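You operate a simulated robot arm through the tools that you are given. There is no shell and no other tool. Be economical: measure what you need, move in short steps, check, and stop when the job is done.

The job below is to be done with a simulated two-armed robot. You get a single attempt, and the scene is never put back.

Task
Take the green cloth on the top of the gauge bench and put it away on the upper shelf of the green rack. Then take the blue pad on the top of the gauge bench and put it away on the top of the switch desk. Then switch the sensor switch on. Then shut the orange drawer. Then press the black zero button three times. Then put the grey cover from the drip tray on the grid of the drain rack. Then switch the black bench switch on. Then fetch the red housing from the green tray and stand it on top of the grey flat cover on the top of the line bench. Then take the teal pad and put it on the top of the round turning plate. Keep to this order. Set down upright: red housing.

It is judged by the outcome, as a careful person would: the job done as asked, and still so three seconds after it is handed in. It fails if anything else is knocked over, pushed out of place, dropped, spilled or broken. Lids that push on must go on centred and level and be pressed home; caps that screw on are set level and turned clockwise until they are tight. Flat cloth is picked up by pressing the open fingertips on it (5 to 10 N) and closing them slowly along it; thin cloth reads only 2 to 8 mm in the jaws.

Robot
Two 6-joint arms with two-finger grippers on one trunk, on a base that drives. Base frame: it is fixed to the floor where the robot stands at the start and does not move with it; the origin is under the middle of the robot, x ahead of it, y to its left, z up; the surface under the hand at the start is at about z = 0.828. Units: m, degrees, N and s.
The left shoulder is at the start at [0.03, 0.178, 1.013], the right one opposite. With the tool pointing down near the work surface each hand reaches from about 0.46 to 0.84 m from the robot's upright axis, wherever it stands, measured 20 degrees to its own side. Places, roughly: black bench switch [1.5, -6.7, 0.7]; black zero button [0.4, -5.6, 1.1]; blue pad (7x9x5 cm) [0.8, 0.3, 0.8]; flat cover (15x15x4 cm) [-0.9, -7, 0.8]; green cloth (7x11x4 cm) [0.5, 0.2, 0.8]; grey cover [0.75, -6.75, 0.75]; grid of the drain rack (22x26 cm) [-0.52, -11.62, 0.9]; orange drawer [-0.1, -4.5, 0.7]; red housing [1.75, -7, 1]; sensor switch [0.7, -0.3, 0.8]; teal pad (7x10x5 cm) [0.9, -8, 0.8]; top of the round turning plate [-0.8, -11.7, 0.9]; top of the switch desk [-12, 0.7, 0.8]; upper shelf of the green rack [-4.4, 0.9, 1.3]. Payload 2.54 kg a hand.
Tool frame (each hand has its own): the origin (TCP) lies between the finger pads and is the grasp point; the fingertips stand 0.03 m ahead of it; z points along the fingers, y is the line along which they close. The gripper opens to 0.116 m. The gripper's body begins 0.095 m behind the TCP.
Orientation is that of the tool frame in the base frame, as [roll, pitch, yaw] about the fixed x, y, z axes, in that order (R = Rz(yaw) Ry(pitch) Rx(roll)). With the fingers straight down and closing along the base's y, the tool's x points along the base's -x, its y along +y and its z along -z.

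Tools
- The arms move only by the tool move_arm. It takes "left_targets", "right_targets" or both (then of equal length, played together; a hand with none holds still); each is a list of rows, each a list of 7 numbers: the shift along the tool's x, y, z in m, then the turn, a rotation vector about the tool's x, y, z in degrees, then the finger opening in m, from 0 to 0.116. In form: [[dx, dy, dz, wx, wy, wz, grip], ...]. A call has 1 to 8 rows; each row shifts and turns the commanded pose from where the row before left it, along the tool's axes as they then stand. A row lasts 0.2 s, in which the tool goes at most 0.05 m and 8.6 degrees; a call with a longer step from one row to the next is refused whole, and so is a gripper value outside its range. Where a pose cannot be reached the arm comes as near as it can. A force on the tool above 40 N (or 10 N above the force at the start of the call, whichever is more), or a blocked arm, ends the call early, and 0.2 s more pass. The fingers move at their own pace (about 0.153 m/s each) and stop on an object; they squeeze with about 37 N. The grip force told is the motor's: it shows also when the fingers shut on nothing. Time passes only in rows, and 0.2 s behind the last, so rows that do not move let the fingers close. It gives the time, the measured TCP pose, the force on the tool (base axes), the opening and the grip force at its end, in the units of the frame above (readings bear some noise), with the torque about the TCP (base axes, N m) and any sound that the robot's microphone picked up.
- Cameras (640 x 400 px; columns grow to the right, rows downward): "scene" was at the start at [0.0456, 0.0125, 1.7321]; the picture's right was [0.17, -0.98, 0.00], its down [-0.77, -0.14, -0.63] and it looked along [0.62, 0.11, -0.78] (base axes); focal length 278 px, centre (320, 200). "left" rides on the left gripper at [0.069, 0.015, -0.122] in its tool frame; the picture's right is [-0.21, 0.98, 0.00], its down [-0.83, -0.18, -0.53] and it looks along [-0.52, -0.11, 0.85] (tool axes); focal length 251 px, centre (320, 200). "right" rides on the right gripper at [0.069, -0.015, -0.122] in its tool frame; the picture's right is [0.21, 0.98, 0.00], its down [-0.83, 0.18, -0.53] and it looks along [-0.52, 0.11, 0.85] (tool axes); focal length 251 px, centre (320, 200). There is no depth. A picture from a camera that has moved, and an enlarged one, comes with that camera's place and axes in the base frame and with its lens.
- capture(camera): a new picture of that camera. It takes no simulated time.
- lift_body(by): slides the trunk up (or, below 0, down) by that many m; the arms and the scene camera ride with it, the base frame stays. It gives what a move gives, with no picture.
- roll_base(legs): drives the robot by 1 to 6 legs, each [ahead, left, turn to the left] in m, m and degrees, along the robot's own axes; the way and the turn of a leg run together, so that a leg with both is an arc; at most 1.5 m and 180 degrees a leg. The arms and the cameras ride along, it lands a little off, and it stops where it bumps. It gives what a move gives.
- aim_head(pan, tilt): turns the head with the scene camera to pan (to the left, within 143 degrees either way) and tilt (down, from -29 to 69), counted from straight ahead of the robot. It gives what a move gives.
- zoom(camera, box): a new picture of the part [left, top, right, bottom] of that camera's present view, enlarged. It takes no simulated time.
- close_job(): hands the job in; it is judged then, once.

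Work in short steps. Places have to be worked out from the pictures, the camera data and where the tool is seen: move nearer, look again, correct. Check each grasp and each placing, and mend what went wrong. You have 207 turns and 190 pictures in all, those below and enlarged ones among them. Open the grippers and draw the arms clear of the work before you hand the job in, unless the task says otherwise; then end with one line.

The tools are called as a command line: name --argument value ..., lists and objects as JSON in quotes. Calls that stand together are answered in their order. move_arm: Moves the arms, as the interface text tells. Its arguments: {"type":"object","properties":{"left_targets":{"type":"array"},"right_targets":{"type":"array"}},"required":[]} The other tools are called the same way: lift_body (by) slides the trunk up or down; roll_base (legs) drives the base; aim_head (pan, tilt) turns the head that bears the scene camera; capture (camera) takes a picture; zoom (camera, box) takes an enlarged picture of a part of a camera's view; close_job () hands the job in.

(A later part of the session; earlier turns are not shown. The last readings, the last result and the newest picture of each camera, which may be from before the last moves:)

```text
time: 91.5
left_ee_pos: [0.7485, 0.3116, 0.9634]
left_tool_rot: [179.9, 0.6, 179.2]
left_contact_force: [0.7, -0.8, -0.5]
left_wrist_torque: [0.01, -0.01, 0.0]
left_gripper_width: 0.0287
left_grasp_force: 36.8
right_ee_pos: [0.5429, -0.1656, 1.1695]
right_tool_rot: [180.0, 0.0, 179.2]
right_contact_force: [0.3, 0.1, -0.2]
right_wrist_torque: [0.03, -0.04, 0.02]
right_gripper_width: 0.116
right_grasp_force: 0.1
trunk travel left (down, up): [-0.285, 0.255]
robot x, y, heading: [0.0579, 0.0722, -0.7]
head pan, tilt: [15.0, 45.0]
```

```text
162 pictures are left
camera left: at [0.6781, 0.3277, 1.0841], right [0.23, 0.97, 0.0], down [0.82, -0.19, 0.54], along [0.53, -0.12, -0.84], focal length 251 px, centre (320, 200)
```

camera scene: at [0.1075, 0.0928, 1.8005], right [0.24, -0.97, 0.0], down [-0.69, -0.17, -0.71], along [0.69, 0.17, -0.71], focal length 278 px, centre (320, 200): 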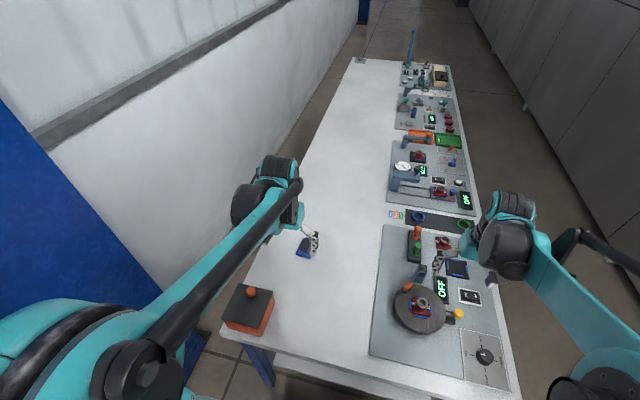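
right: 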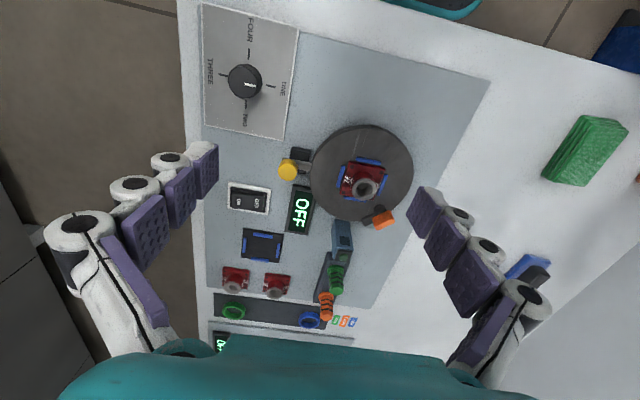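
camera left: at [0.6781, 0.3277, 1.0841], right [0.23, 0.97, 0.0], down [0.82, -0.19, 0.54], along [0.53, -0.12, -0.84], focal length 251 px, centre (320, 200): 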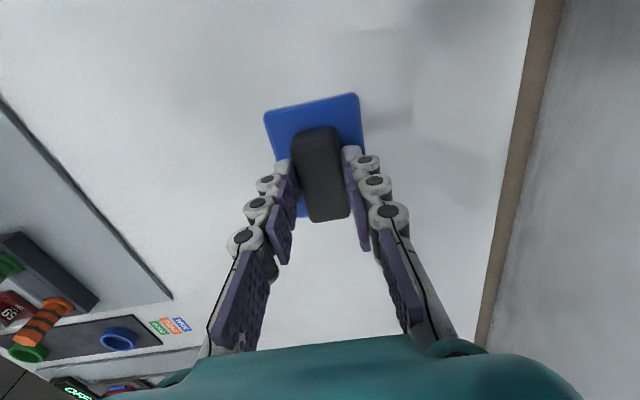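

The pad is held at 29 mm. I'll raise it, draw it in, then back off and turn around.

move_arm --left_targets '[[0.035, 0, -0.03, 0, 0, 0, 0.01], [0.035, 0, -0.03, 0, 0, 0, 0.01], [0.035, 0, -0.03, 0, 0, 0, 0.01], [0.035, 0, -0.03, 0, 0, 0, 0.01], [0.035, 0, -0.03, 0, 0, 0, 0.01], [0.035, 0, -0.03, 0, 0, 0, 0.01], [0.035, -0.01, 0, 0, 0, 0, 0.01]]'

roll_base --legs '[[-0.2, 0, 0], [-0.3, -0.38, 0], [-0.7, 0, 0], [0, 0, 179]]'

aim_head --pan 0 --tilt 20

capture --camera "scene"

```text
time: 93.1
left_ee_pos: [0.5028, 0.3064, 1.1413]
left_tool_rot: [179.9, 0.6, 179.2]
left_contact_force: [1.2, -0.1, 0.1]
left_wrist_torque: [0.01, 0.01, 0.02]
left_gripper_width: 0.0289
left_grasp_force: 37.0
right_ee_pos: [0.5426, -0.1664, 1.1707]
right_tool_rot: [-180.0, 0.0, 179.0]
right_contact_force: [0.2, -0.1, -0.7]
right_wrist_torque: [0.0, -0.03, -0.03]
right_gripper_width: 0.1162
right_grasp_force: 0.1
trunk travel left (down, up): [-0.285, 0.255]
robot x, y, heading: [0.0598, 0.0748, -0.9]
head pan, tilt: [15.0, 45.0]
```

```text
time: 108.1
left_ee_pos: [-1.5861, -0.5351, 1.1424]
left_tool_rot: [179.9, 0.6, 0.7]
left_contact_force: [0.0, -0.8, -0.3]
left_wrist_torque: [0.03, -0.01, 0.01]
left_gripper_width: 0.0289
left_grasp_force: 36.9
right_ee_pos: [-1.6397, -0.0634, 1.1714]
right_tool_rot: [-179.9, 0.0, 0.7]
right_contact_force: [0.0, 0.0, 0.1]
right_wrist_torque: [0.02, 0.0, 0.01]
right_gripper_width: 0.1159
right_grasp_force: 0.1
trunk travel left (down, up): [-0.285, 0.255]
robot x, y, heading: [-1.148, -0.2908, -179.0]
head pan, tilt: [15.0, 45.0]
```

```text
time: 109.0
left_ee_pos: [-1.5861, -0.5357, 1.1407]
left_tool_rot: [179.9, 0.5, 0.8]
left_contact_force: [0.2, 0.5, -0.3]
left_wrist_torque: [0.0, 0.01, 0.02]
left_gripper_width: 0.0291
left_grasp_force: 37.7
right_ee_pos: [-1.6393, -0.0646, 1.1713]
right_tool_rot: [-180.0, 0.1, 0.7]
right_contact_force: [0.0, -0.7, 0.2]
right_wrist_torque: [0.02, 0.03, -0.02]
right_gripper_width: 0.1159
right_grasp_force: 0.0
trunk travel left (down, up): [-0.285, 0.255]
robot x, y, heading: [-1.1462, -0.2873, -179.0]
head pan, tilt: [0.0, 20.0]
```

```text
161 pictures are left
camera scene: at [-1.2098, -0.2905, 1.8391], right [-0.01, 1.0, 0.0], down [0.34, 0.0, -0.94], along [-0.94, -0.01, -0.34], focal length 278 px, centre (320, 200)
```

scene: 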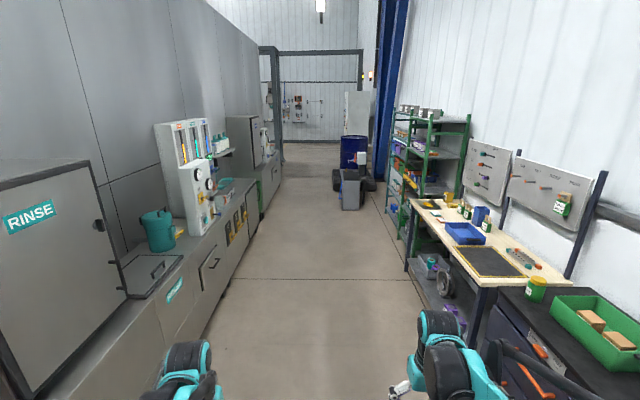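

The aisle is clear with a bin and drum on the right around x=-5.8. I'll drive to x≈-5.1, shifting to y≈-0.65.

roll_base --legs '[[0, 0, -1], [1.5, 0.2, 0], [1.5, 0.16, 0], [1.0, 0, 0]]'

capture --camera "scene"

```text
refused: leg 2 is longer than a leg can be; nothing moved
```

```text
160 pictures are left
camera scene: at [-1.2098, -0.2905, 1.8391], right [-0.01, 1.0, 0.0], down [0.34, 0.0, -0.94], along [-0.94, -0.01, -0.34], focal length 278 px, centre (320, 200)
```

scene: 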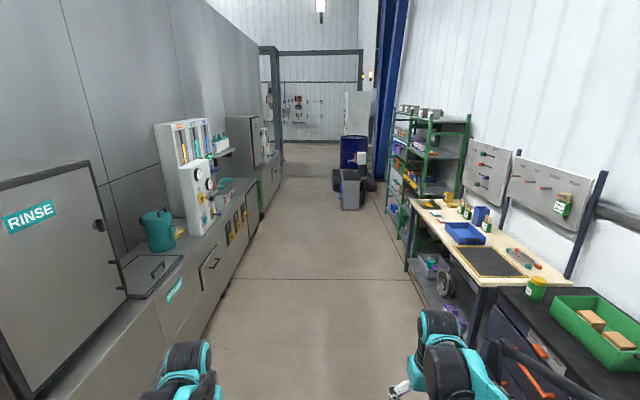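

The leg was too long, so I'm shortening the steps.

roll_base --legs '[[0, 0, -1], [1.4, 0.2, 0], [1.4, 0.16, 0], [1.2, 0, 0]]'

capture --camera "scene"

```text
time: 128.8
left_ee_pos: [-5.6125, -0.9424, 1.1404]
left_tool_rot: [179.9, 0.6, 1.0]
left_contact_force: [0.5, -0.2, 0.5]
left_wrist_torque: [-0.03, -0.03, -0.02]
left_gripper_width: 0.0288
left_grasp_force: 36.7
right_ee_pos: [-5.6665, -0.4712, 1.1695]
right_tool_rot: [179.9, -0.1, 0.9]
right_contact_force: [0.1, 0.2, -0.3]
right_wrist_torque: [0.0, -0.05, -0.04]
right_gripper_width: 0.116
right_grasp_force: 0.1
trunk travel left (down, up): [-0.285, 0.255]
robot x, y, heading: [-5.1708, -0.6925, -179.3]
head pan, tilt: [0.0, 20.0]
```

```text
159 pictures are left
camera scene: at [-5.2366, -0.6961, 1.8391], right [-0.02, 1.0, 0.0], down [0.34, 0.01, -0.94], along [-0.94, -0.01, -0.34], focal length 278 px, centre (320, 200)
```

scene: 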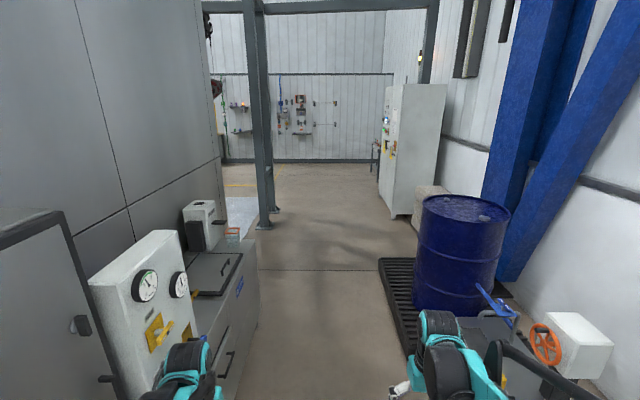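

The gap between bench and pallet is clear. I'll go on to x≈-9.4.

roll_base --legs '[[1.5, 0, 0], [1.5, 0, 0], [1.3, 0, 0]]'

aim_head --pan -25 --tilt 20

capture --camera "scene"

aim_head --pan 90 --tilt 15

capture --camera "scene"

```text
time: 149.6
left_ee_pos: [-9.9614, -0.9666, 1.1413]
left_tool_rot: [179.9, 0.4, 0.8]
left_contact_force: [-0.1, 1.1, -0.1]
left_wrist_torque: [0.0, 0.0, 0.03]
left_gripper_width: 0.029
left_grasp_force: 37.0
right_ee_pos: [-10.0153, -0.4937, 1.1703]
right_tool_rot: [179.9, 0.0, 0.7]
right_contact_force: [0.2, -0.1, -0.7]
right_wrist_torque: [-0.03, 0.0, -0.02]
right_gripper_width: 0.1159
right_grasp_force: 0.1
trunk travel left (down, up): [-0.285, 0.255]
robot x, y, heading: [-9.5208, -0.7204, -179.4]
head pan, tilt: [0.0, 20.0]
```

```text
time: 150.5
left_ee_pos: [-9.9622, -0.9654, 1.1421]
left_tool_rot: [179.9, 0.5, 0.7]
left_contact_force: [0.7, -0.6, -0.2]
left_wrist_torque: [-0.02, 0.01, 0.0]
left_gripper_width: 0.0286
left_grasp_force: 37.0
right_ee_pos: [-10.0136, -0.4949, 1.1708]
right_tool_rot: [-180.0, 0.0, 0.7]
right_contact_force: [0.2, -0.6, 0.4]
right_wrist_torque: [-0.03, 0.01, 0.01]
right_gripper_width: 0.1161
right_grasp_force: 0.0
trunk travel left (down, up): [-0.285, 0.255]
robot x, y, heading: [-9.5237, -0.717, -179.5]
head pan, tilt: [-25.0, 20.0]
```

```text
158 pictures are left
camera scene: at [-9.5765, -0.6818, 1.8391], right [0.41, 0.91, 0.0], down [0.31, -0.14, -0.94], along [-0.86, 0.39, -0.34], focal length 278 px, centre (320, 200)
```

scene: 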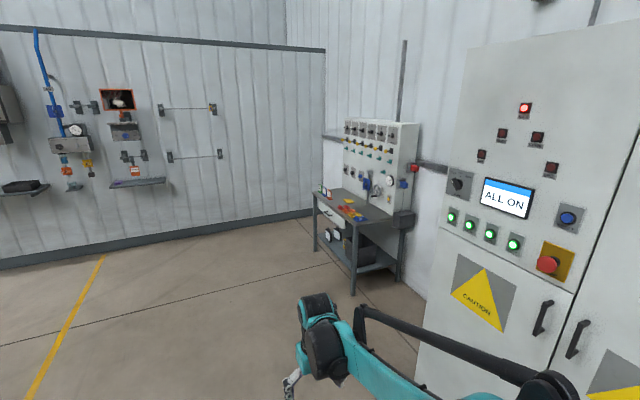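

```text
time: 152.4
left_ee_pos: [-9.9621, -0.9659, 1.1419]
left_tool_rot: [179.9, 0.5, 0.9]
left_contact_force: [-0.1, 0.5, -0.7]
left_wrist_torque: [-0.01, 0.01, -0.01]
left_gripper_width: 0.0289
left_grasp_force: 37.2
right_ee_pos: [-10.0145, -0.495, 1.1697]
right_tool_rot: [-180.0, -0.1, 0.7]
right_contact_force: [-0.4, 1.1, -0.8]
right_wrist_torque: [-0.01, 0.01, -0.02]
right_gripper_width: 0.1159
right_grasp_force: 0.0
trunk travel left (down, up): [-0.285, 0.255]
robot x, y, heading: [-9.5188, -0.7205, -179.4]
head pan, tilt: [90.0, 15.0]
```

```text
157 pictures are left
camera scene: at [-9.4905, -0.8134, 1.8473], right [-1.0, -0.01, 0.0], down [0.0, 0.26, -0.97], along [0.01, -0.97, -0.26], focal length 278 px, centre (320, 200)
```

scene: 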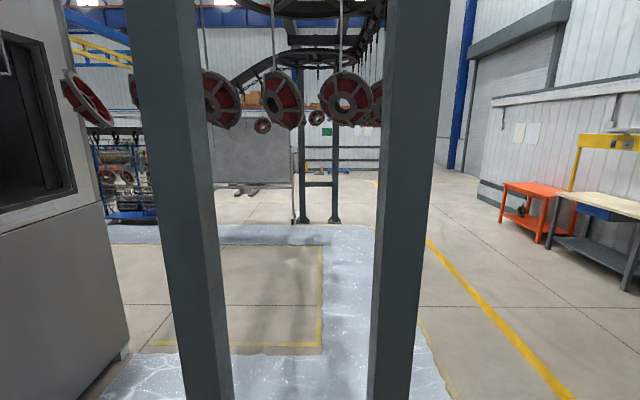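

The switch desk is ahead on the right at about [-12, 0.7], with a switch board at its back. I'll drive up and face it, stopping well back.

roll_base --legs '[[1.3, 0, 0], [0.85, 0, 0], [0, 0, -90], [0.35, 0, 0]]'

aim_head --pan 10 --tilt 35

capture --camera "scene"

```text
time: 168.7
left_ee_pos: [-11.9047, 0.058, 1.1409]
left_tool_rot: [179.8, 0.5, -89.6]
left_contact_force: [0.4, 1.0, 0.5]
left_wrist_torque: [-0.02, 0.04, -0.01]
left_gripper_width: 0.0287
left_grasp_force: 37.4
right_ee_pos: [-11.4327, 0.1075, 1.1705]
right_tool_rot: [180.0, 0.0, -89.6]
right_contact_force: [0.2, 0.7, 0.5]
right_wrist_torque: [-0.02, 0.03, 0.0]
right_gripper_width: 0.1159
right_grasp_force: 0.0
trunk travel left (down, up): [-0.285, 0.255]
robot x, y, heading: [-11.6608, -0.3844, 90.6]
head pan, tilt: [90.0, 15.0]
```

```text
time: 170.2
left_ee_pos: [-11.9048, 0.0575, 1.1413]
left_tool_rot: [179.9, 0.5, -89.6]
left_contact_force: [-0.1, -0.7, -1.3]
left_wrist_torque: [0.0, -0.01, -0.04]
left_gripper_width: 0.0288
left_grasp_force: 36.9
right_ee_pos: [-11.4324, 0.1072, 1.1698]
right_tool_rot: [180.0, 0.0, -89.5]
right_contact_force: [0.5, -0.4, -0.5]
right_wrist_torque: [-0.01, 0.01, 0.03]
right_gripper_width: 0.1161
right_grasp_force: 0.0
trunk travel left (down, up): [-0.285, 0.255]
robot x, y, heading: [-11.661, -0.3808, 90.2]
head pan, tilt: [10.0, 35.0]
```

```text
156 pictures are left
camera scene: at [-11.6758, -0.3269, 1.8153], right [0.98, 0.18, 0.0], down [0.1, -0.56, -0.82], along [-0.15, 0.81, -0.57], focal length 278 px, centre (320, 200)
```

scene: 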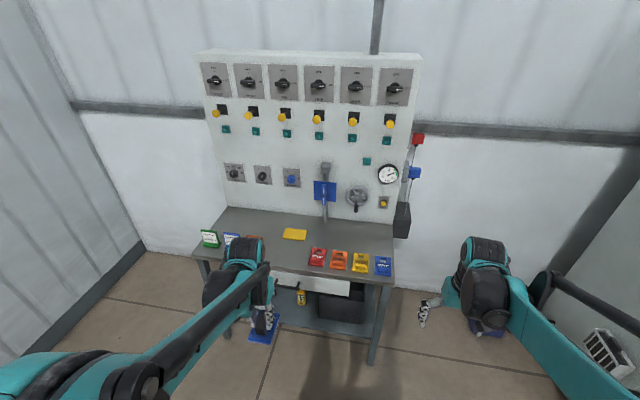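

I'll zoom in on the desk top to choose a free spot.

zoom --camera "scene" --box '[190, 190, 410, 320]'

```text
2.91 times, centred on (300, 255) of scene
camera zoom: at [-11.6758, -0.3269, 1.8153], right [0.98, 0.18, 0.0], down [0.1, -0.56, -0.82], along [-0.15, 0.81, -0.57], focal length 808 px, centre (378, 40)
```

zoom: 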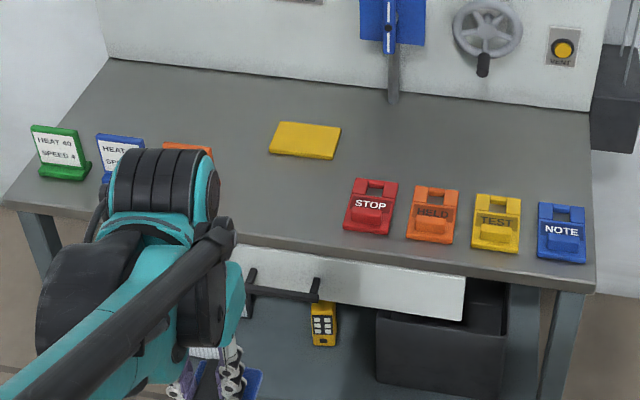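

A free area lies around [-12.03, 0.62], in front of the yellow cloth. I'll drive so the hand comes just short of it.

roll_base --legs '[[0.45, 0.125, 0]]'

capture --camera "left"

capture --camera "scene"

```text
time: 173.1
left_ee_pos: [-12.0326, 0.5116, 1.1415]
left_tool_rot: [179.9, 0.5, -89.6]
left_contact_force: [-0.1, 0.9, -0.7]
left_wrist_torque: [-0.02, 0.01, -0.01]
left_gripper_width: 0.0288
left_grasp_force: 36.9
right_ee_pos: [-11.5585, 0.56, 1.1708]
right_tool_rot: [-180.0, 0.0, -89.7]
right_contact_force: [-0.2, 0.7, 0.0]
right_wrist_torque: [-0.03, 0.02, 0.02]
right_gripper_width: 0.1162
right_grasp_force: 0.1
trunk travel left (down, up): [-0.285, 0.255]
robot x, y, heading: [-11.7913, 0.0679, 90.4]
head pan, tilt: [10.0, 35.0]
```

```text
154 pictures are left
camera left: at [-12.0466, 0.4399, 1.2628], right [-0.98, 0.21, 0.0], down [0.18, 0.82, 0.54], along [0.11, 0.53, -0.84], focal length 251 px, centre (320, 200)
```

left: 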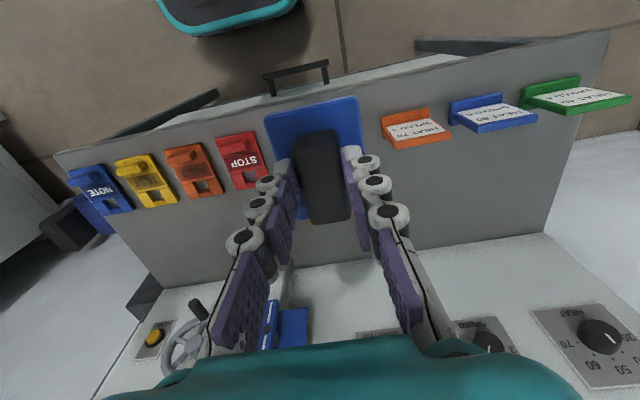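

```text
153 pictures are left
camera scene: at [-11.8033, 0.1267, 1.8153], right [0.98, 0.18, 0.0], down [0.1, -0.56, -0.82], along [-0.15, 0.81, -0.57], focal length 278 px, centre (320, 200)
```

scene: 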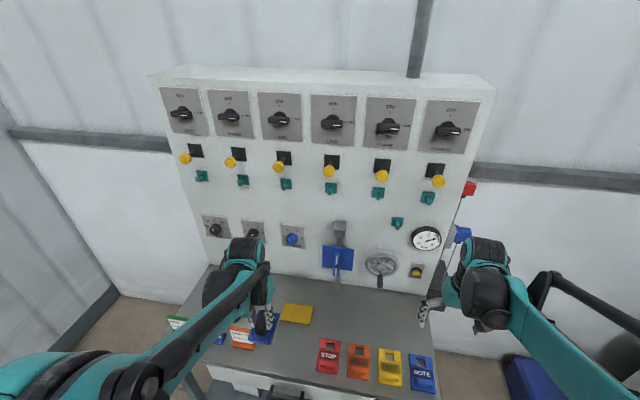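

The space between the STOP card and the orange label is clear. I'll move forward 0.10 m and down to about 0.90.

move_arm --left_targets '[[-0.025, -0.002, 0.03, 0, 0, 0, 0.01], [-0.025, -0.002, 0.04, 0, 0, 0, 0.01], [-0.025, -0.002, 0.04, 0, 0, 0, 0.01], [-0.025, -0.002, 0.04, 0, 0, 0, 0.01], [0, 0, 0.05, 0, 0, 0, 0.01], [0, 0, 0.04, 0, 0, 0, 0.01]]'

capture --camera "left"

capture --camera "scene"

```text
time: 174.4
left_ee_pos: [-12.025, 0.6123, 0.9014]
left_tool_rot: [179.8, 0.5, -89.5]
left_contact_force: [0.7, 0.4, -0.6]
left_wrist_torque: [-0.03, -0.02, 0.01]
left_gripper_width: 0.0291
left_grasp_force: 36.4
right_ee_pos: [-11.5581, 0.5614, 1.1702]
right_tool_rot: [180.0, -0.1, -89.7]
right_contact_force: [0.1, 0.3, -0.6]
right_wrist_torque: [-0.03, 0.03, -0.02]
right_gripper_width: 0.1161
right_grasp_force: 0.1
trunk travel left (down, up): [-0.285, 0.255]
robot x, y, heading: [-11.7871, 0.0734, 90.2]
head pan, tilt: [10.0, 35.0]
```

```text
152 pictures are left
camera left: at [-12.0407, 0.5412, 1.0232], right [-0.98, 0.21, 0.0], down [0.18, 0.82, 0.54], along [0.11, 0.53, -0.84], focal length 251 px, centre (320, 200)
```

left: 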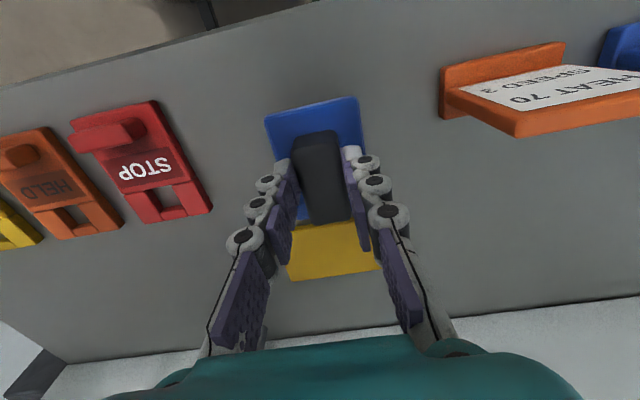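

```text
151 pictures are left
camera scene: at [-11.8034, 0.1278, 1.8152], right [0.98, 0.18, 0.0], down [0.1, -0.57, -0.82], along [-0.15, 0.81, -0.57], focal length 278 px, centre (320, 200)
```

scene: 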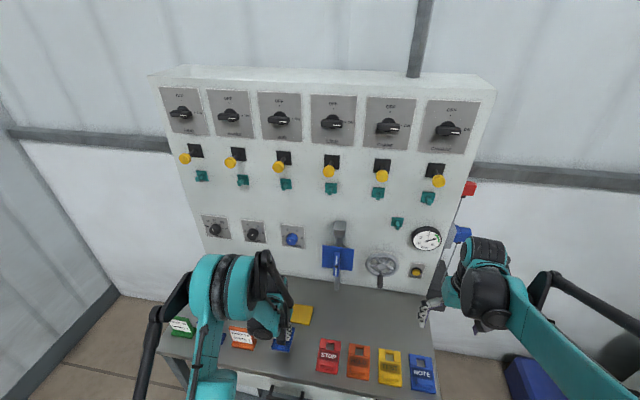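

The yellow cloth's near edge is at y≈0.72, so there's room. I'll lower in small steps until contact.

move_arm --left_targets '[[0.012, 0, 0.02, 0, 0, 0, 0.01], [0, 0, 0.015, 0, 0, 0, 0.01], [0, 0, 0.005, 0, 0, 0, 0.01], [0, 0, 0.004, 0, 0, 0, 0.01], [0, 0, 0.004, 0, 0, 0, 0.01], [0, 0, 0.004, 0, 0, 0, 0.01], [0, 0, 0.004, 0, 0, 0, 0.01]]'

capture --camera "left"

```text
time: 175.6
left_ee_pos: [-12.0255, 0.5993, 0.8605]
left_tool_rot: [179.8, 0.6, -89.5]
left_contact_force: [0.3, -2.7, 33.5]
left_wrist_torque: [-0.02, -0.09, -0.03]
left_gripper_width: 0.0287
left_grasp_force: 37.2
right_ee_pos: [-11.5586, 0.559, 1.1717]
right_tool_rot: [180.0, 0.1, -89.7]
right_contact_force: [0.4, 0.9, 0.9]
right_wrist_torque: [-0.02, -0.02, -0.02]
right_gripper_width: 0.1158
right_grasp_force: 0.1
trunk travel left (down, up): [-0.285, 0.255]
robot x, y, heading: [-11.79, 0.0684, 90.3]
head pan, tilt: [10.0, 35.0]
stopped in row 5 (left hand): the force on the tool passed its limit at 50 N (the readings are from after the stop); the commanded pose is now the measured one
```

```text
150 pictures are left
camera left: at [-12.0399, 0.5291, 0.982], right [-0.98, 0.21, 0.01], down [0.18, 0.82, 0.54], along [0.11, 0.53, -0.84], focal length 251 px, centre (320, 200)
```

left: 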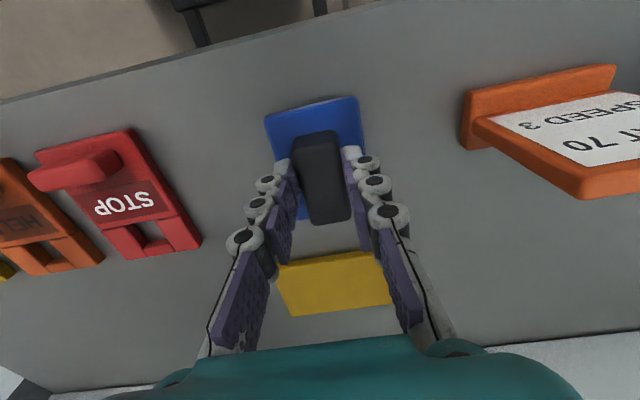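

It is pressed onto the desk. I'll open slowly and rise straight up.

move_arm --left_targets '[[0, 0, 0, 0, 0, 0, 0.04], [0, 0, 0, 0, 0, 0, 0.06], [0, 0, -0.03, 0, 0, 0, 0.06], [0, 0, -0.05, 0, 0, 0, 0.06], [0.01, 0, -0.045, 0, 0, 0, 0.07], [0.02, 0, -0.045, 0, 0, 0, 0.08], [0.02, 0, -0.045, 0, 0, 0, 0.1], [0.02, 0, -0.045, 0, 0, 0, 0.116]]'

capture --camera "left"

```text
time: 177.3
left_ee_pos: [-12.0232, 0.5274, 1.116]
left_tool_rot: [179.8, 0.9, -89.6]
left_contact_force: [0.1, -0.2, 0.0]
left_wrist_torque: [0.07, 0.03, 0.0]
left_gripper_width: 0.116
left_grasp_force: 0.0
right_ee_pos: [-11.5594, 0.5584, 1.171]
right_tool_rot: [179.9, 0.1, -89.7]
right_contact_force: [-0.7, 0.2, 0.4]
right_wrist_torque: [0.04, 0.01, 0.02]
right_gripper_width: 0.1161
right_grasp_force: 0.0
trunk travel left (down, up): [-0.285, 0.255]
robot x, y, heading: [-11.7861, 0.071, 90.4]
head pan, tilt: [10.0, 35.0]
```

```text
149 pictures are left
camera left: at [-12.0373, 0.4555, 1.2377], right [-0.98, 0.21, 0.01], down [0.18, 0.82, 0.54], along [0.11, 0.53, -0.84], focal length 251 px, centre (320, 200)
```

left: 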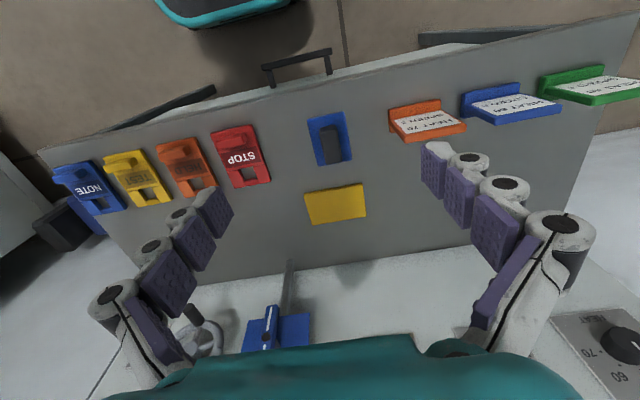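

The pad is in place. Now I'll head back towards the gauge bench: reverse, turn and drive the first part, checking the heading.

roll_base --legs '[[-0.75, 0, 0], [0, 0, -90.4], [1.5, 0, 0], [1.5, 0, 0]]'

```text
time: 199.5
left_ee_pos: [-8.2808, -0.6189, 1.115]
left_tool_rot: [179.8, 0.7, 177.0]
left_contact_force: [0.3, -0.8, 0.5]
left_wrist_torque: [0.0, 0.01, 0.0]
left_gripper_width: 0.1161
left_grasp_force: 0.1
right_ee_pos: [-8.2773, -1.0846, 1.1697]
right_tool_rot: [180.0, 0.0, 176.7]
right_contact_force: [0.4, 1.2, 0.2]
right_wrist_torque: [0.03, -0.01, -0.02]
right_gripper_width: 0.1159
right_grasp_force: 0.1
trunk travel left (down, up): [-0.285, 0.255]
robot x, y, heading: [-8.7557, -0.8252, -3.3]
head pan, tilt: [10.0, 35.0]
```

The heading is 3.3° off to the right; I'll correct it and go on in two parts.

roll_base --legs '[[0, 0, 3.3], [1.4, 0.13, 0], [1.5, 0, 0], [1.2, 0, 0]]'

```text
time: 219.6
left_ee_pos: [-4.2194, -0.4101, 1.1152]
left_tool_rot: [179.8, 0.6, -178.9]
left_contact_force: [1.4, -0.8, -0.3]
left_wrist_torque: [0.0, 0.01, 0.02]
left_gripper_width: 0.1162
left_grasp_force: 0.0
right_ee_pos: [-4.1838, -0.8731, 1.1708]
right_tool_rot: [179.9, 0.0, -179.0]
right_contact_force: [-0.1, -0.3, 0.0]
right_wrist_torque: [0.0, 0.01, -0.03]
right_gripper_width: 0.116
right_grasp_force: 0.2
trunk travel left (down, up): [-0.285, 0.255]
robot x, y, heading: [-4.6769, -0.6504, 1.0]
head pan, tilt: [10.0, 35.0]
```

On track. I'll continue to x≈-0.33, drifting left.

roll_base --legs '[[0, 0, -1], [1.45, 0.12, 0], [1.45, 0.12, 0], [1.45, 0.1, 0]]'

```text
time: 240.6
left_ee_pos: [0.0843, -0.085, 1.1154]
left_tool_rot: [179.7, 0.6, -178.8]
left_contact_force: [0.5, -0.3, 0.2]
left_wrist_torque: [0.0, 0.01, 0.01]
left_gripper_width: 0.1158
left_grasp_force: 0.1
right_ee_pos: [0.1239, -0.549, 1.1702]
right_tool_rot: [-180.0, -0.1, -178.6]
right_contact_force: [0.4, 0.5, -0.3]
right_wrist_torque: [0.01, 0.01, -0.03]
right_gripper_width: 0.1159
right_grasp_force: 0.0
trunk travel left (down, up): [-0.285, 0.255]
robot x, y, heading: [-0.3699, -0.3273, 1.3]
head pan, tilt: [10.0, 35.0]
```

Now the final approach to the bench for the sensor switch.

roll_base --legs '[[0, 0, -1.3], [0.4, 0.25, 0]]'

aim_head --pan -20 --tilt 45

capture --camera "right"

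capture --camera "scene"

```text
time: 243.8
left_ee_pos: [0.4988, 0.154, 1.1152]
left_tool_rot: [179.7, 0.7, 179.8]
left_contact_force: [0.4, -0.2, 0.9]
left_wrist_torque: [-0.01, 0.01, 0.0]
left_gripper_width: 0.1159
left_grasp_force: 0.1
right_ee_pos: [0.5262, -0.3095, 1.1704]
right_tool_rot: [-180.0, 0.0, 179.8]
right_contact_force: [0.2, 0.3, 0.1]
right_wrist_torque: [0.02, 0.01, 0.01]
right_gripper_width: 0.1159
right_grasp_force: 0.0
trunk travel left (down, up): [-0.285, 0.255]
robot x, y, heading: [0.0388, -0.0784, -0.3]
head pan, tilt: [10.0, 35.0]
```

```text
time: 244.7
left_ee_pos: [0.4985, 0.1536, 1.1151]
left_tool_rot: [179.8, 0.8, 180.0]
left_contact_force: [-0.1, -0.3, 0.2]
left_wrist_torque: [0.02, 0.0, 0.01]
left_gripper_width: 0.1159
left_grasp_force: 0.1
right_ee_pos: [0.5257, -0.3113, 1.1703]
right_tool_rot: [-179.9, 0.0, 179.7]
right_contact_force: [0.1, -0.3, 0.8]
right_wrist_torque: [-0.01, 0.0, -0.01]
right_gripper_width: 0.116
right_grasp_force: 0.2
trunk travel left (down, up): [-0.285, 0.255]
robot x, y, heading: [0.0408, -0.0799, -0.3]
head pan, tilt: [-20.0, 45.0]
```

```text
148 pictures are left
camera right: at [0.4562, -0.3255, 1.293], right [-0.21, 0.98, 0.0], down [0.83, 0.18, 0.53], along [0.52, 0.11, -0.85], focal length 251 px, centre (320, 200)
```

right: 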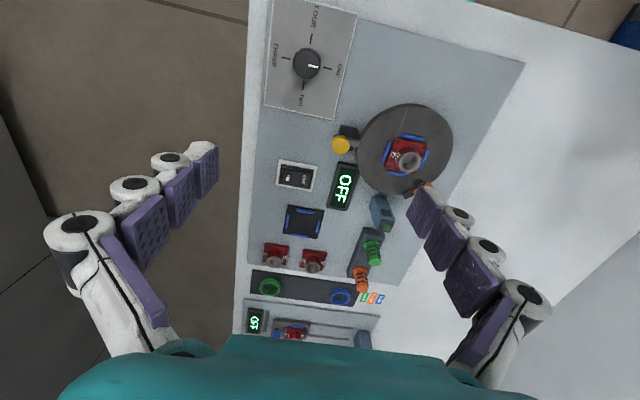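

```text
147 pictures are left
camera scene: at [0.0846, -0.1052, 1.8005], right [-0.34, -0.94, 0.0], down [-0.66, 0.24, -0.71], along [0.66, -0.24, -0.71], focal length 278 px, centre (320, 200)
```

scene: 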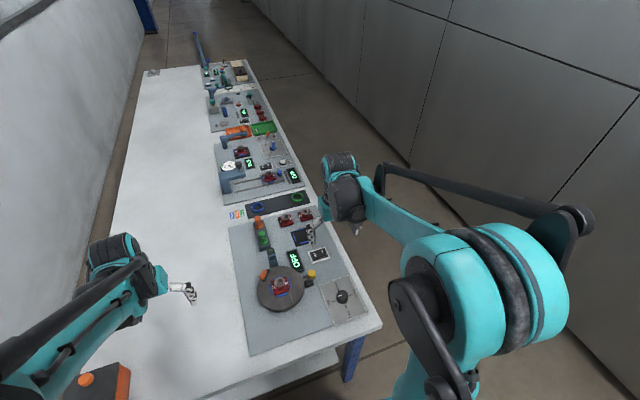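

The framed rocker by the OFF display is the sensor switch. I'll zoom in on it.

zoom --camera "right" --box '[260, 140, 360, 210]'

```text
5.71 times, centred on (310, 175) of right
camera zoom: at [0.4562, -0.3255, 1.293], right [-0.21, 0.98, 0.0], down [0.83, 0.18, 0.53], along [0.52, 0.11, -0.85], focal length 1437 px, centre (377, 343)
```

zoom: 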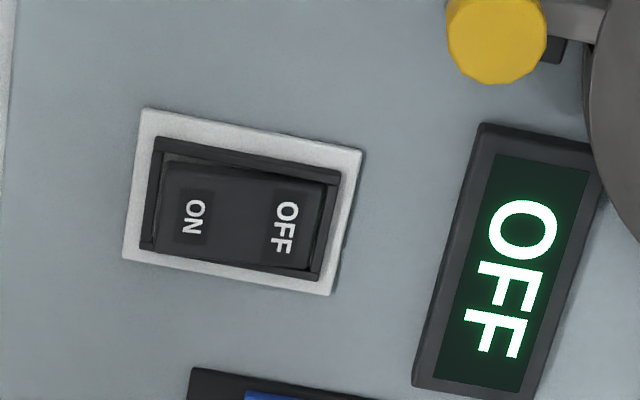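

The ON half is the -y end, at about [0.69, -0.349]. I'll bring the closed right fingers above it.

move_arm --right_targets '[[-0.0275, -0.0063, 0.037, 0, 0, 0, 0.0], [-0.0275, -0.0063, 0.037, 0, 0, 0, 0.0], [-0.0275, -0.0063, 0.037, 0, 0, 0, 0.0], [-0.0275, -0.0063, 0.037, 0, 0, 0, 0.0], [-0.0275, -0.0063, 0.037, 0, 0, 0, 0.0], [-0.0275, -0.0063, 0.037, 0, 0, 0, 0.0]]'

capture --camera "right"

```text
time: 246.1
left_ee_pos: [0.5004, 0.1535, 1.1152]
left_tool_rot: [179.8, 0.6, 179.9]
left_contact_force: [0.0, 0.7, -0.1]
left_wrist_torque: [0.04, 0.03, -0.02]
left_gripper_width: 0.116
left_grasp_force: 0.0
right_ee_pos: [0.6929, -0.3508, 0.9479]
right_tool_rot: [-180.0, -0.1, 179.9]
right_contact_force: [0.1, -1.0, -0.3]
right_wrist_torque: [0.05, 0.01, 0.04]
right_gripper_width: 0.0
right_grasp_force: 28.2
trunk travel left (down, up): [-0.285, 0.255]
robot x, y, heading: [0.0393, -0.0766, -0.2]
head pan, tilt: [-20.0, 45.0]
```

```text
145 pictures are left
camera right: at [0.6232, -0.3658, 1.0713], right [-0.21, 0.98, 0.0], down [0.83, 0.18, 0.53], along [0.52, 0.11, -0.85], focal length 251 px, centre (320, 200)
```

right: 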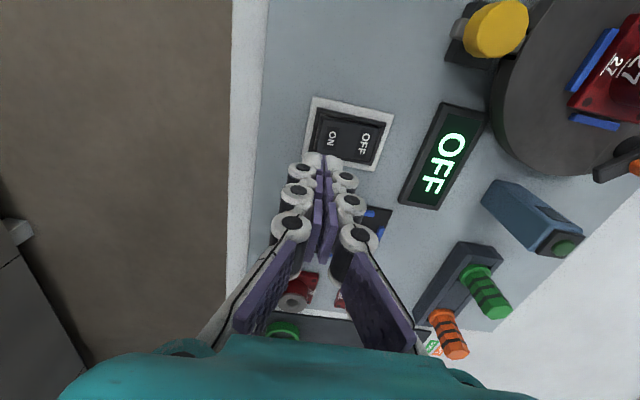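

Lined up with the ON label (y≈-0.345). I'll go down and press.

move_arm --right_targets '[[0, 0.004, 0.035, 0, 0, 0, 0.0], [0, 0, 0.02, 0, 0, 0, 0.0], [0, 0, 0.006, 0, 0, 0, 0.0], [0, 0, 0.005, 0, 0, 0, 0.0], [0, 0, 0.004, 0, 0, 0, 0.0], [0, 0, 0.004, 0, 0, 0, 0.0], [0, 0, 0.004, 0, 0, 0, 0.0]]'

capture --camera "right"

```text
time: 247.7
left_ee_pos: [0.4986, 0.1529, 1.1168]
left_tool_rot: [179.7, 0.6, 179.9]
left_contact_force: [0.6, 0.2, -0.7]
left_wrist_torque: [-0.01, 0.03, 0.0]
left_gripper_width: 0.1161
left_grasp_force: 0.0
right_ee_pos: [0.6896, -0.3444, 0.8708]
right_tool_rot: [-180.0, -0.1, 179.8]
right_contact_force: [1.5, -3.1, 1.3]
right_wrist_torque: [-0.15, -0.05, 0.0]
right_gripper_width: 0.0
right_grasp_force: 28.9
trunk travel left (down, up): [-0.285, 0.255]
robot x, y, heading: [0.0385, -0.0756, -0.3]
head pan, tilt: [-20.0, 45.0]
```

```text
144 pictures are left
camera right: at [0.6208, -0.3607, 0.9931], right [-0.21, 0.98, 0.0], down [0.83, 0.18, 0.53], along [0.52, 0.11, -0.85], focal length 251 px, centre (320, 200)
```

right: 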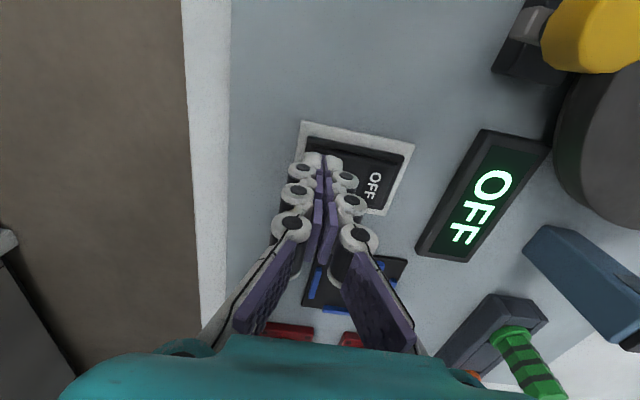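

Only light contact so far and the display still shows OFF. I'll press a bit further.

move_arm --right_targets '[[0, 0, 0.003, 0, 0, 0, 0.0], [0, 0, 0.003, 0, 0, 0, 0.0], [0, 0, 0.003, 0, 0, 0, 0.0], [0, 0, 0.003, 0, 0, 0, 0.0]]'

capture --camera "right"

```text
time: 248.4
left_ee_pos: [0.4965, 0.155, 1.1169]
left_tool_rot: [180.0, 0.8, 180.0]
left_contact_force: [0.4, -0.2, -0.6]
left_wrist_torque: [0.03, 0.03, 0.03]
left_gripper_width: 0.1157
left_grasp_force: 0.0
right_ee_pos: [0.6901, -0.3434, 0.8686]
right_tool_rot: [-179.8, 0.2, 179.8]
right_contact_force: [-3.0, 0.2, 25.7]
right_wrist_torque: [0.2, 0.14, 0.03]
right_gripper_width: 0.0
right_grasp_force: 28.5
trunk travel left (down, up): [-0.285, 0.255]
robot x, y, heading: [0.0368, -0.0804, -0.2]
head pan, tilt: [-20.0, 45.0]
stopped in row 3 (right hand): the force on the tool passed its limit at 46 N (the readings are from after the stop); the commanded pose is now the measured one
```

```text
143 pictures are left
camera right: at [0.6203, -0.3593, 0.9899], right [-0.21, 0.98, 0.0], down [0.82, 0.18, 0.54], along [0.52, 0.11, -0.84], focal length 251 px, centre (320, 200)
```

right: 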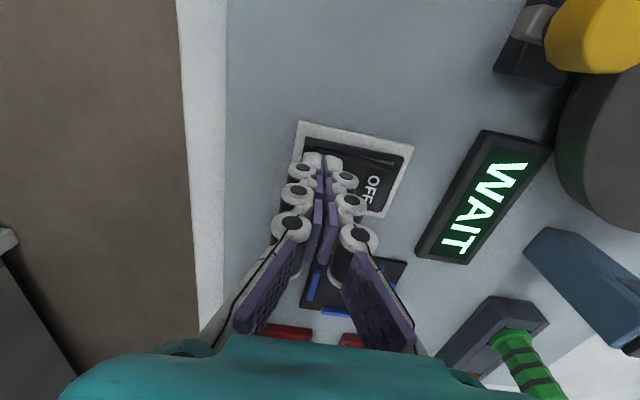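

The display now reads WAIT, so the switch has moved. I'll withdraw and check it.

move_arm --right_targets '[[0, 0, -0.03, 0, 0, 0, 0.0], [0, 0, -0.05, 0, 0, 0, 0.0], [0.02, 0, -0.045, 0, 0, 0, 0.03], [0.03, 0, -0.04, 0, 0, 0, 0.06], [0.03, 0, -0.04, 0, 0, 0, 0.09], [0.03, 0, -0.04, 0, 0, 0, 0.116], [0.03, 0, -0.03, 0, 0, 0, 0.116]]'

zoom --camera "right" --box '[220, 120, 420, 245]'

```text
time: 250.1
left_ee_pos: [0.496, 0.1545, 1.1156]
left_tool_rot: [179.8, 0.8, 179.9]
left_contact_force: [-0.1, 0.1, 0.2]
left_wrist_torque: [0.04, -0.03, 0.05]
left_gripper_width: 0.116
left_grasp_force: 0.1
right_ee_pos: [0.5508, -0.3426, 1.1399]
right_tool_rot: [-179.9, 0.2, 179.9]
right_contact_force: [-0.7, 0.1, 0.2]
right_wrist_torque: [-0.03, -0.04, -0.03]
right_gripper_width: 0.1159
right_grasp_force: 0.0
trunk travel left (down, up): [-0.285, 0.255]
robot x, y, heading: [0.037, -0.0775, -0.1]
head pan, tilt: [-20.0, 45.0]
```

```text
3.20 times, centred on (320, 182) of right
camera zoom: at [0.4806, -0.3583, 1.2625], right [-0.21, 0.98, 0.0], down [0.82, 0.18, 0.54], along [0.53, 0.11, -0.84], focal length 805 px, centre (320, 256)
```

zoom: 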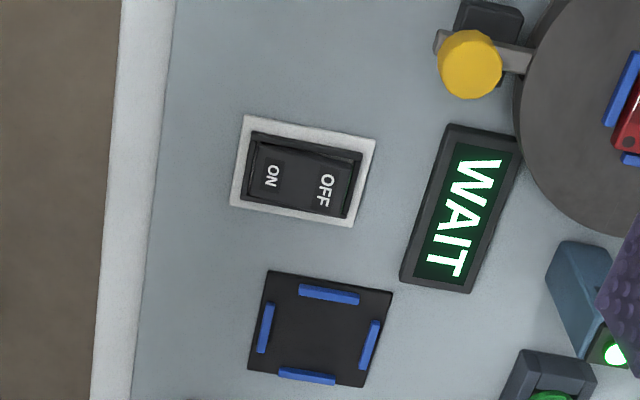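

The switch is on. Now to the orange drawer beyond the grey wall: I'll back along the known aisle to the gap past the grey benches.

roll_base --legs '[[-0.25, 0, 0], [-0.4, -0.55, 0], [-1.5, 0, 0], [-1.5, 0, 0]]'

```text
time: 269.1
left_ee_pos: [-3.1163, -0.3896, 1.1143]
left_tool_rot: [179.8, 0.8, -179.8]
left_contact_force: [0.6, 0.5, 0.9]
left_wrist_torque: [0.02, -0.04, -0.05]
left_gripper_width: 0.1161
left_grasp_force: 0.1
right_ee_pos: [-3.0593, -0.8864, 1.1389]
right_tool_rot: [-180.0, 0.1, -179.8]
right_contact_force: [0.4, 0.6, -0.4]
right_wrist_torque: [0.03, -0.03, -0.04]
right_gripper_width: 0.1161
right_grasp_force: 0.1
trunk travel left (down, up): [-0.285, 0.255]
robot x, y, heading: [-3.5753, -0.6274, 0.1]
head pan, tilt: [-20.0, 45.0]
```

roll_base --legs '[[-1.5, -0.02, 0], [-1.5, -0.03, 0], [-0.9, 0, 0]]'

aim_head --pan -90 --tilt 12

capture --camera "scene"

aim_head --pan -50 --tilt 12

capture --camera "scene"

```text
refused: leg 1 is longer than a leg can be; nothing moved
```

```text
time: 270.5
left_ee_pos: [-3.115, -0.3894, 1.116]
left_tool_rot: [179.8, 0.7, -179.8]
left_contact_force: [0.4, 0.4, 0.1]
left_wrist_torque: [-0.01, -0.01, 0.01]
left_gripper_width: 0.1162
left_grasp_force: 0.0
right_ee_pos: [-3.0582, -0.8857, 1.1389]
right_tool_rot: [180.0, 0.1, -179.8]
right_contact_force: [0.2, 1.1, -1.0]
right_wrist_torque: [0.0, 0.0, -0.06]
right_gripper_width: 0.116
right_grasp_force: 0.0
trunk travel left (down, up): [-0.285, 0.255]
robot x, y, heading: [-3.575, -0.6227, 0.1]
head pan, tilt: [-90.0, 12.0]
```

```text
141 pictures are left
camera scene: at [-3.6047, -0.7176, 1.8522], right [-1.0, 0.0, 0.0], down [0.0, 0.21, -0.98], along [0.0, -0.98, -0.21], focal length 278 px, centre (320, 200)
```

scene: 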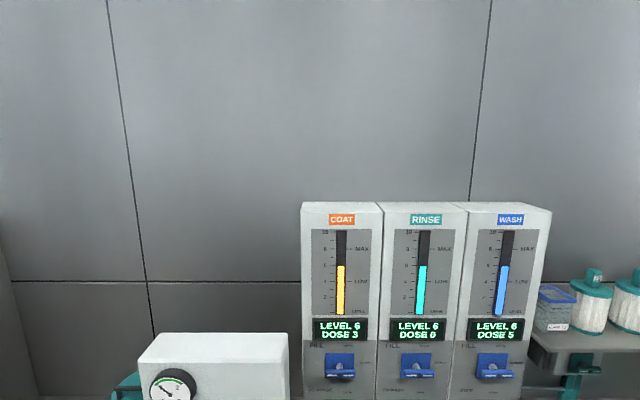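

```text
time: 271.6
left_ee_pos: [-3.1164, -0.3898, 1.1158]
left_tool_rot: [179.8, 0.7, -179.8]
left_contact_force: [0.0, 0.5, 0.9]
left_wrist_torque: [-0.02, 0.01, 0.03]
left_gripper_width: 0.116
left_grasp_force: 0.0
right_ee_pos: [-3.0581, -0.8856, 1.1386]
right_tool_rot: [180.0, 0.1, -179.8]
right_contact_force: [0.4, 0.3, 0.3]
right_wrist_torque: [-0.01, -0.02, -0.01]
right_gripper_width: 0.1161
right_grasp_force: 0.0
trunk travel left (down, up): [-0.285, 0.255]
robot x, y, heading: [-3.5748, -0.6251, 0.1]
head pan, tilt: [-50.0, 12.0]
```

```text
140 pictures are left
camera scene: at [-3.5449, -0.6957, 1.8522], right [-0.76, -0.64, 0.0], down [-0.13, 0.16, -0.98], along [0.63, -0.75, -0.21], focal length 278 px, centre (320, 200)
```

scene: 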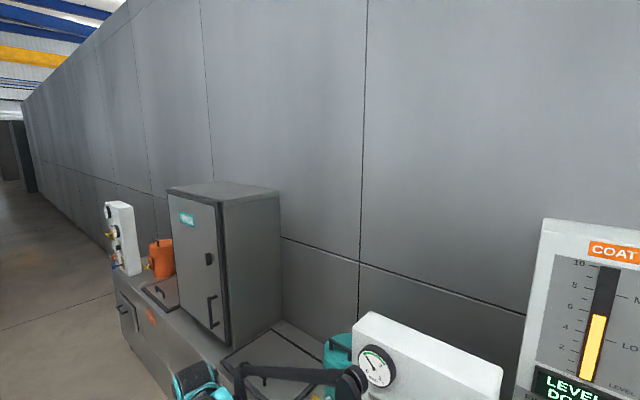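

The wall is unbroken eastward, so I'll take the west route, through the open floor near x≈-11.

roll_base --legs '[[-1.4, -0.05, 0], [-1.4, -0.03, 0], [-1.4, 0, 0], [-1.4, 0, 0]]'

capture --camera "scene"

aim_head --pan -100 --tilt 12

capture --camera "scene"

```text
time: 298.1
left_ee_pos: [-8.6894, -0.5415, 1.1152]
left_tool_rot: [179.8, 0.7, -176.6]
left_contact_force: [0.8, -0.8, 0.4]
left_wrist_torque: [-0.03, -0.04, -0.01]
left_gripper_width: 0.116
left_grasp_force: 0.1
right_ee_pos: [-8.6072, -1.0349, 1.1395]
right_tool_rot: [179.9, 0.2, -176.7]
right_contact_force: [0.2, 0.3, 0.2]
right_wrist_torque: [-0.02, -0.01, 0.0]
right_gripper_width: 0.116
right_grasp_force: 0.1
trunk travel left (down, up): [-0.285, 0.255]
robot x, y, heading: [-9.1352, -0.7985, 3.1]
head pan, tilt: [-50.0, 12.0]
```

```text
139 pictures are left
camera scene: at [-9.1026, -0.8698, 1.8522], right [-0.73, -0.69, 0.0], down [-0.14, 0.15, -0.98], along [0.67, -0.71, -0.21], focal length 278 px, centre (320, 200)
```

scene: 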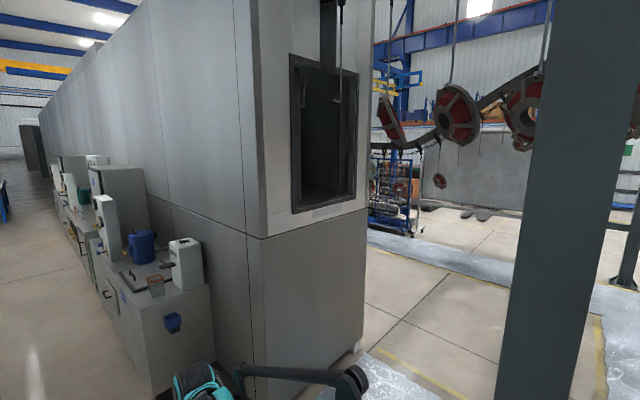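

```text
time: 299.3
left_ee_pos: [-8.6902, -0.5416, 1.1148]
left_tool_rot: [179.8, 0.8, -176.7]
left_contact_force: [-0.1, -0.3, -0.3]
left_wrist_torque: [0.0, -0.01, 0.02]
left_gripper_width: 0.1161
left_grasp_force: 0.1
right_ee_pos: [-8.6064, -1.0339, 1.1398]
right_tool_rot: [179.9, 0.1, -176.7]
right_contact_force: [0.3, 0.6, 0.3]
right_wrist_torque: [-0.02, 0.0, 0.02]
right_gripper_width: 0.116
right_grasp_force: 0.0
trunk travel left (down, up): [-0.285, 0.255]
robot x, y, heading: [-9.1363, -0.8008, 3.2]
head pan, tilt: [-100.0, 12.0]
```

```text
138 pictures are left
camera scene: at [-9.177, -0.8945, 1.8522], right [-0.99, 0.12, 0.0], down [0.02, 0.21, -0.98], along [-0.11, -0.97, -0.21], focal length 278 px, centre (320, 200)
```

scene: 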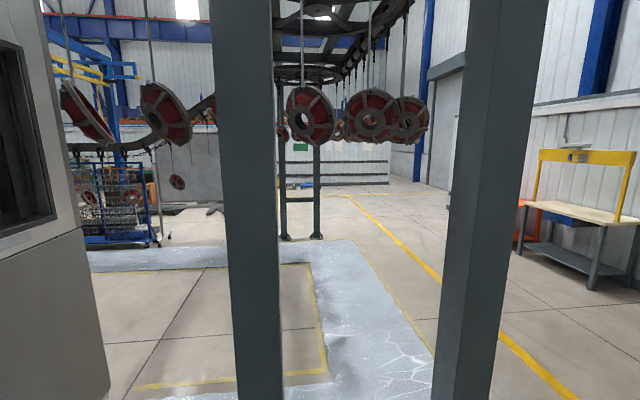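

Open floor lies west of the right post. I'll lower the trunk to pass under the hanging wheels, go around the post and then head south to y≈-3.9.

lift_body --by -0.18

roll_base --legs '[[0, 0, -3.2], [-1.0, 0, 0], [-0.95, 0, 0], [0, 0, -90], [1.5, 0, 0], [1.5, 0, 0]]'

aim_head --pan 70 --tilt 12

capture --camera "scene"

```text
time: 301.3
left_ee_pos: [-8.6905, -0.5402, 0.9354]
left_tool_rot: [179.8, 0.6, -176.6]
left_contact_force: [0.5, 0.1, 0.2]
left_wrist_torque: [-0.02, 0.01, 0.01]
left_gripper_width: 0.1159
left_grasp_force: 0.0
right_ee_pos: [-8.6063, -1.0341, 0.9582]
right_tool_rot: [-180.0, 0.2, -176.7]
right_contact_force: [-0.1, -0.6, 0.4]
right_wrist_torque: [0.02, -0.04, 0.01]
right_gripper_width: 0.1161
right_grasp_force: 0.1
trunk travel left (down, up): [-0.105, 0.435]
robot x, y, heading: [-9.1343, -0.8042, 3.3]
head pan, tilt: [-100.0, 12.0]
```

```text
time: 329.5
left_ee_pos: [-10.9912, -4.2831, 0.9355]
left_tool_rot: [179.7, 0.6, 87.2]
left_contact_force: [-0.1, -1.0, 0.2]
left_wrist_torque: [0.02, 0.01, 0.02]
left_gripper_width: 0.1158
left_grasp_force: 0.0
right_ee_pos: [-11.4912, -4.3136, 0.9594]
right_tool_rot: [-180.0, 0.1, 87.0]
right_contact_force: [-0.6, -0.1, -0.2]
right_wrist_torque: [0.01, 0.01, -0.02]
right_gripper_width: 0.1158
right_grasp_force: 0.0
trunk travel left (down, up): [-0.105, 0.435]
robot x, y, heading: [-11.2005, -3.8102, -92.7]
head pan, tilt: [-100.0, 12.0]
```

```text
time: 332.1
left_ee_pos: [-10.9907, -4.2822, 0.9349]
left_tool_rot: [179.8, 0.7, 87.3]
left_contact_force: [0.4, -0.2, -0.3]
left_wrist_torque: [0.02, -0.03, -0.01]
left_gripper_width: 0.1161
left_grasp_force: 0.1
right_ee_pos: [-11.4908, -4.3132, 0.9598]
right_tool_rot: [180.0, 0.2, 87.1]
right_contact_force: [0.3, 0.0, 0.0]
right_wrist_torque: [0.01, 0.0, 0.0]
right_gripper_width: 0.1158
right_grasp_force: 0.0
trunk travel left (down, up): [-0.105, 0.435]
robot x, y, heading: [-11.1985, -3.81, -92.8]
head pan, tilt: [70.0, 12.0]
```

```text
137 pictures are left
camera scene: at [-11.1125, -3.8183, 1.6722], right [-0.39, -0.92, 0.0], down [-0.19, 0.08, -0.98], along [0.9, -0.38, -0.21], focal length 278 px, centre (320, 200)
```

scene: 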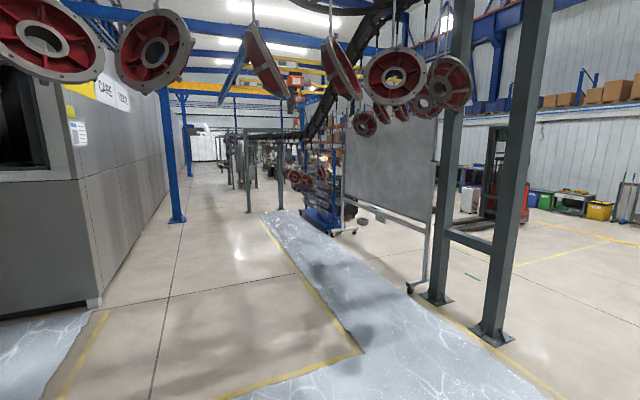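

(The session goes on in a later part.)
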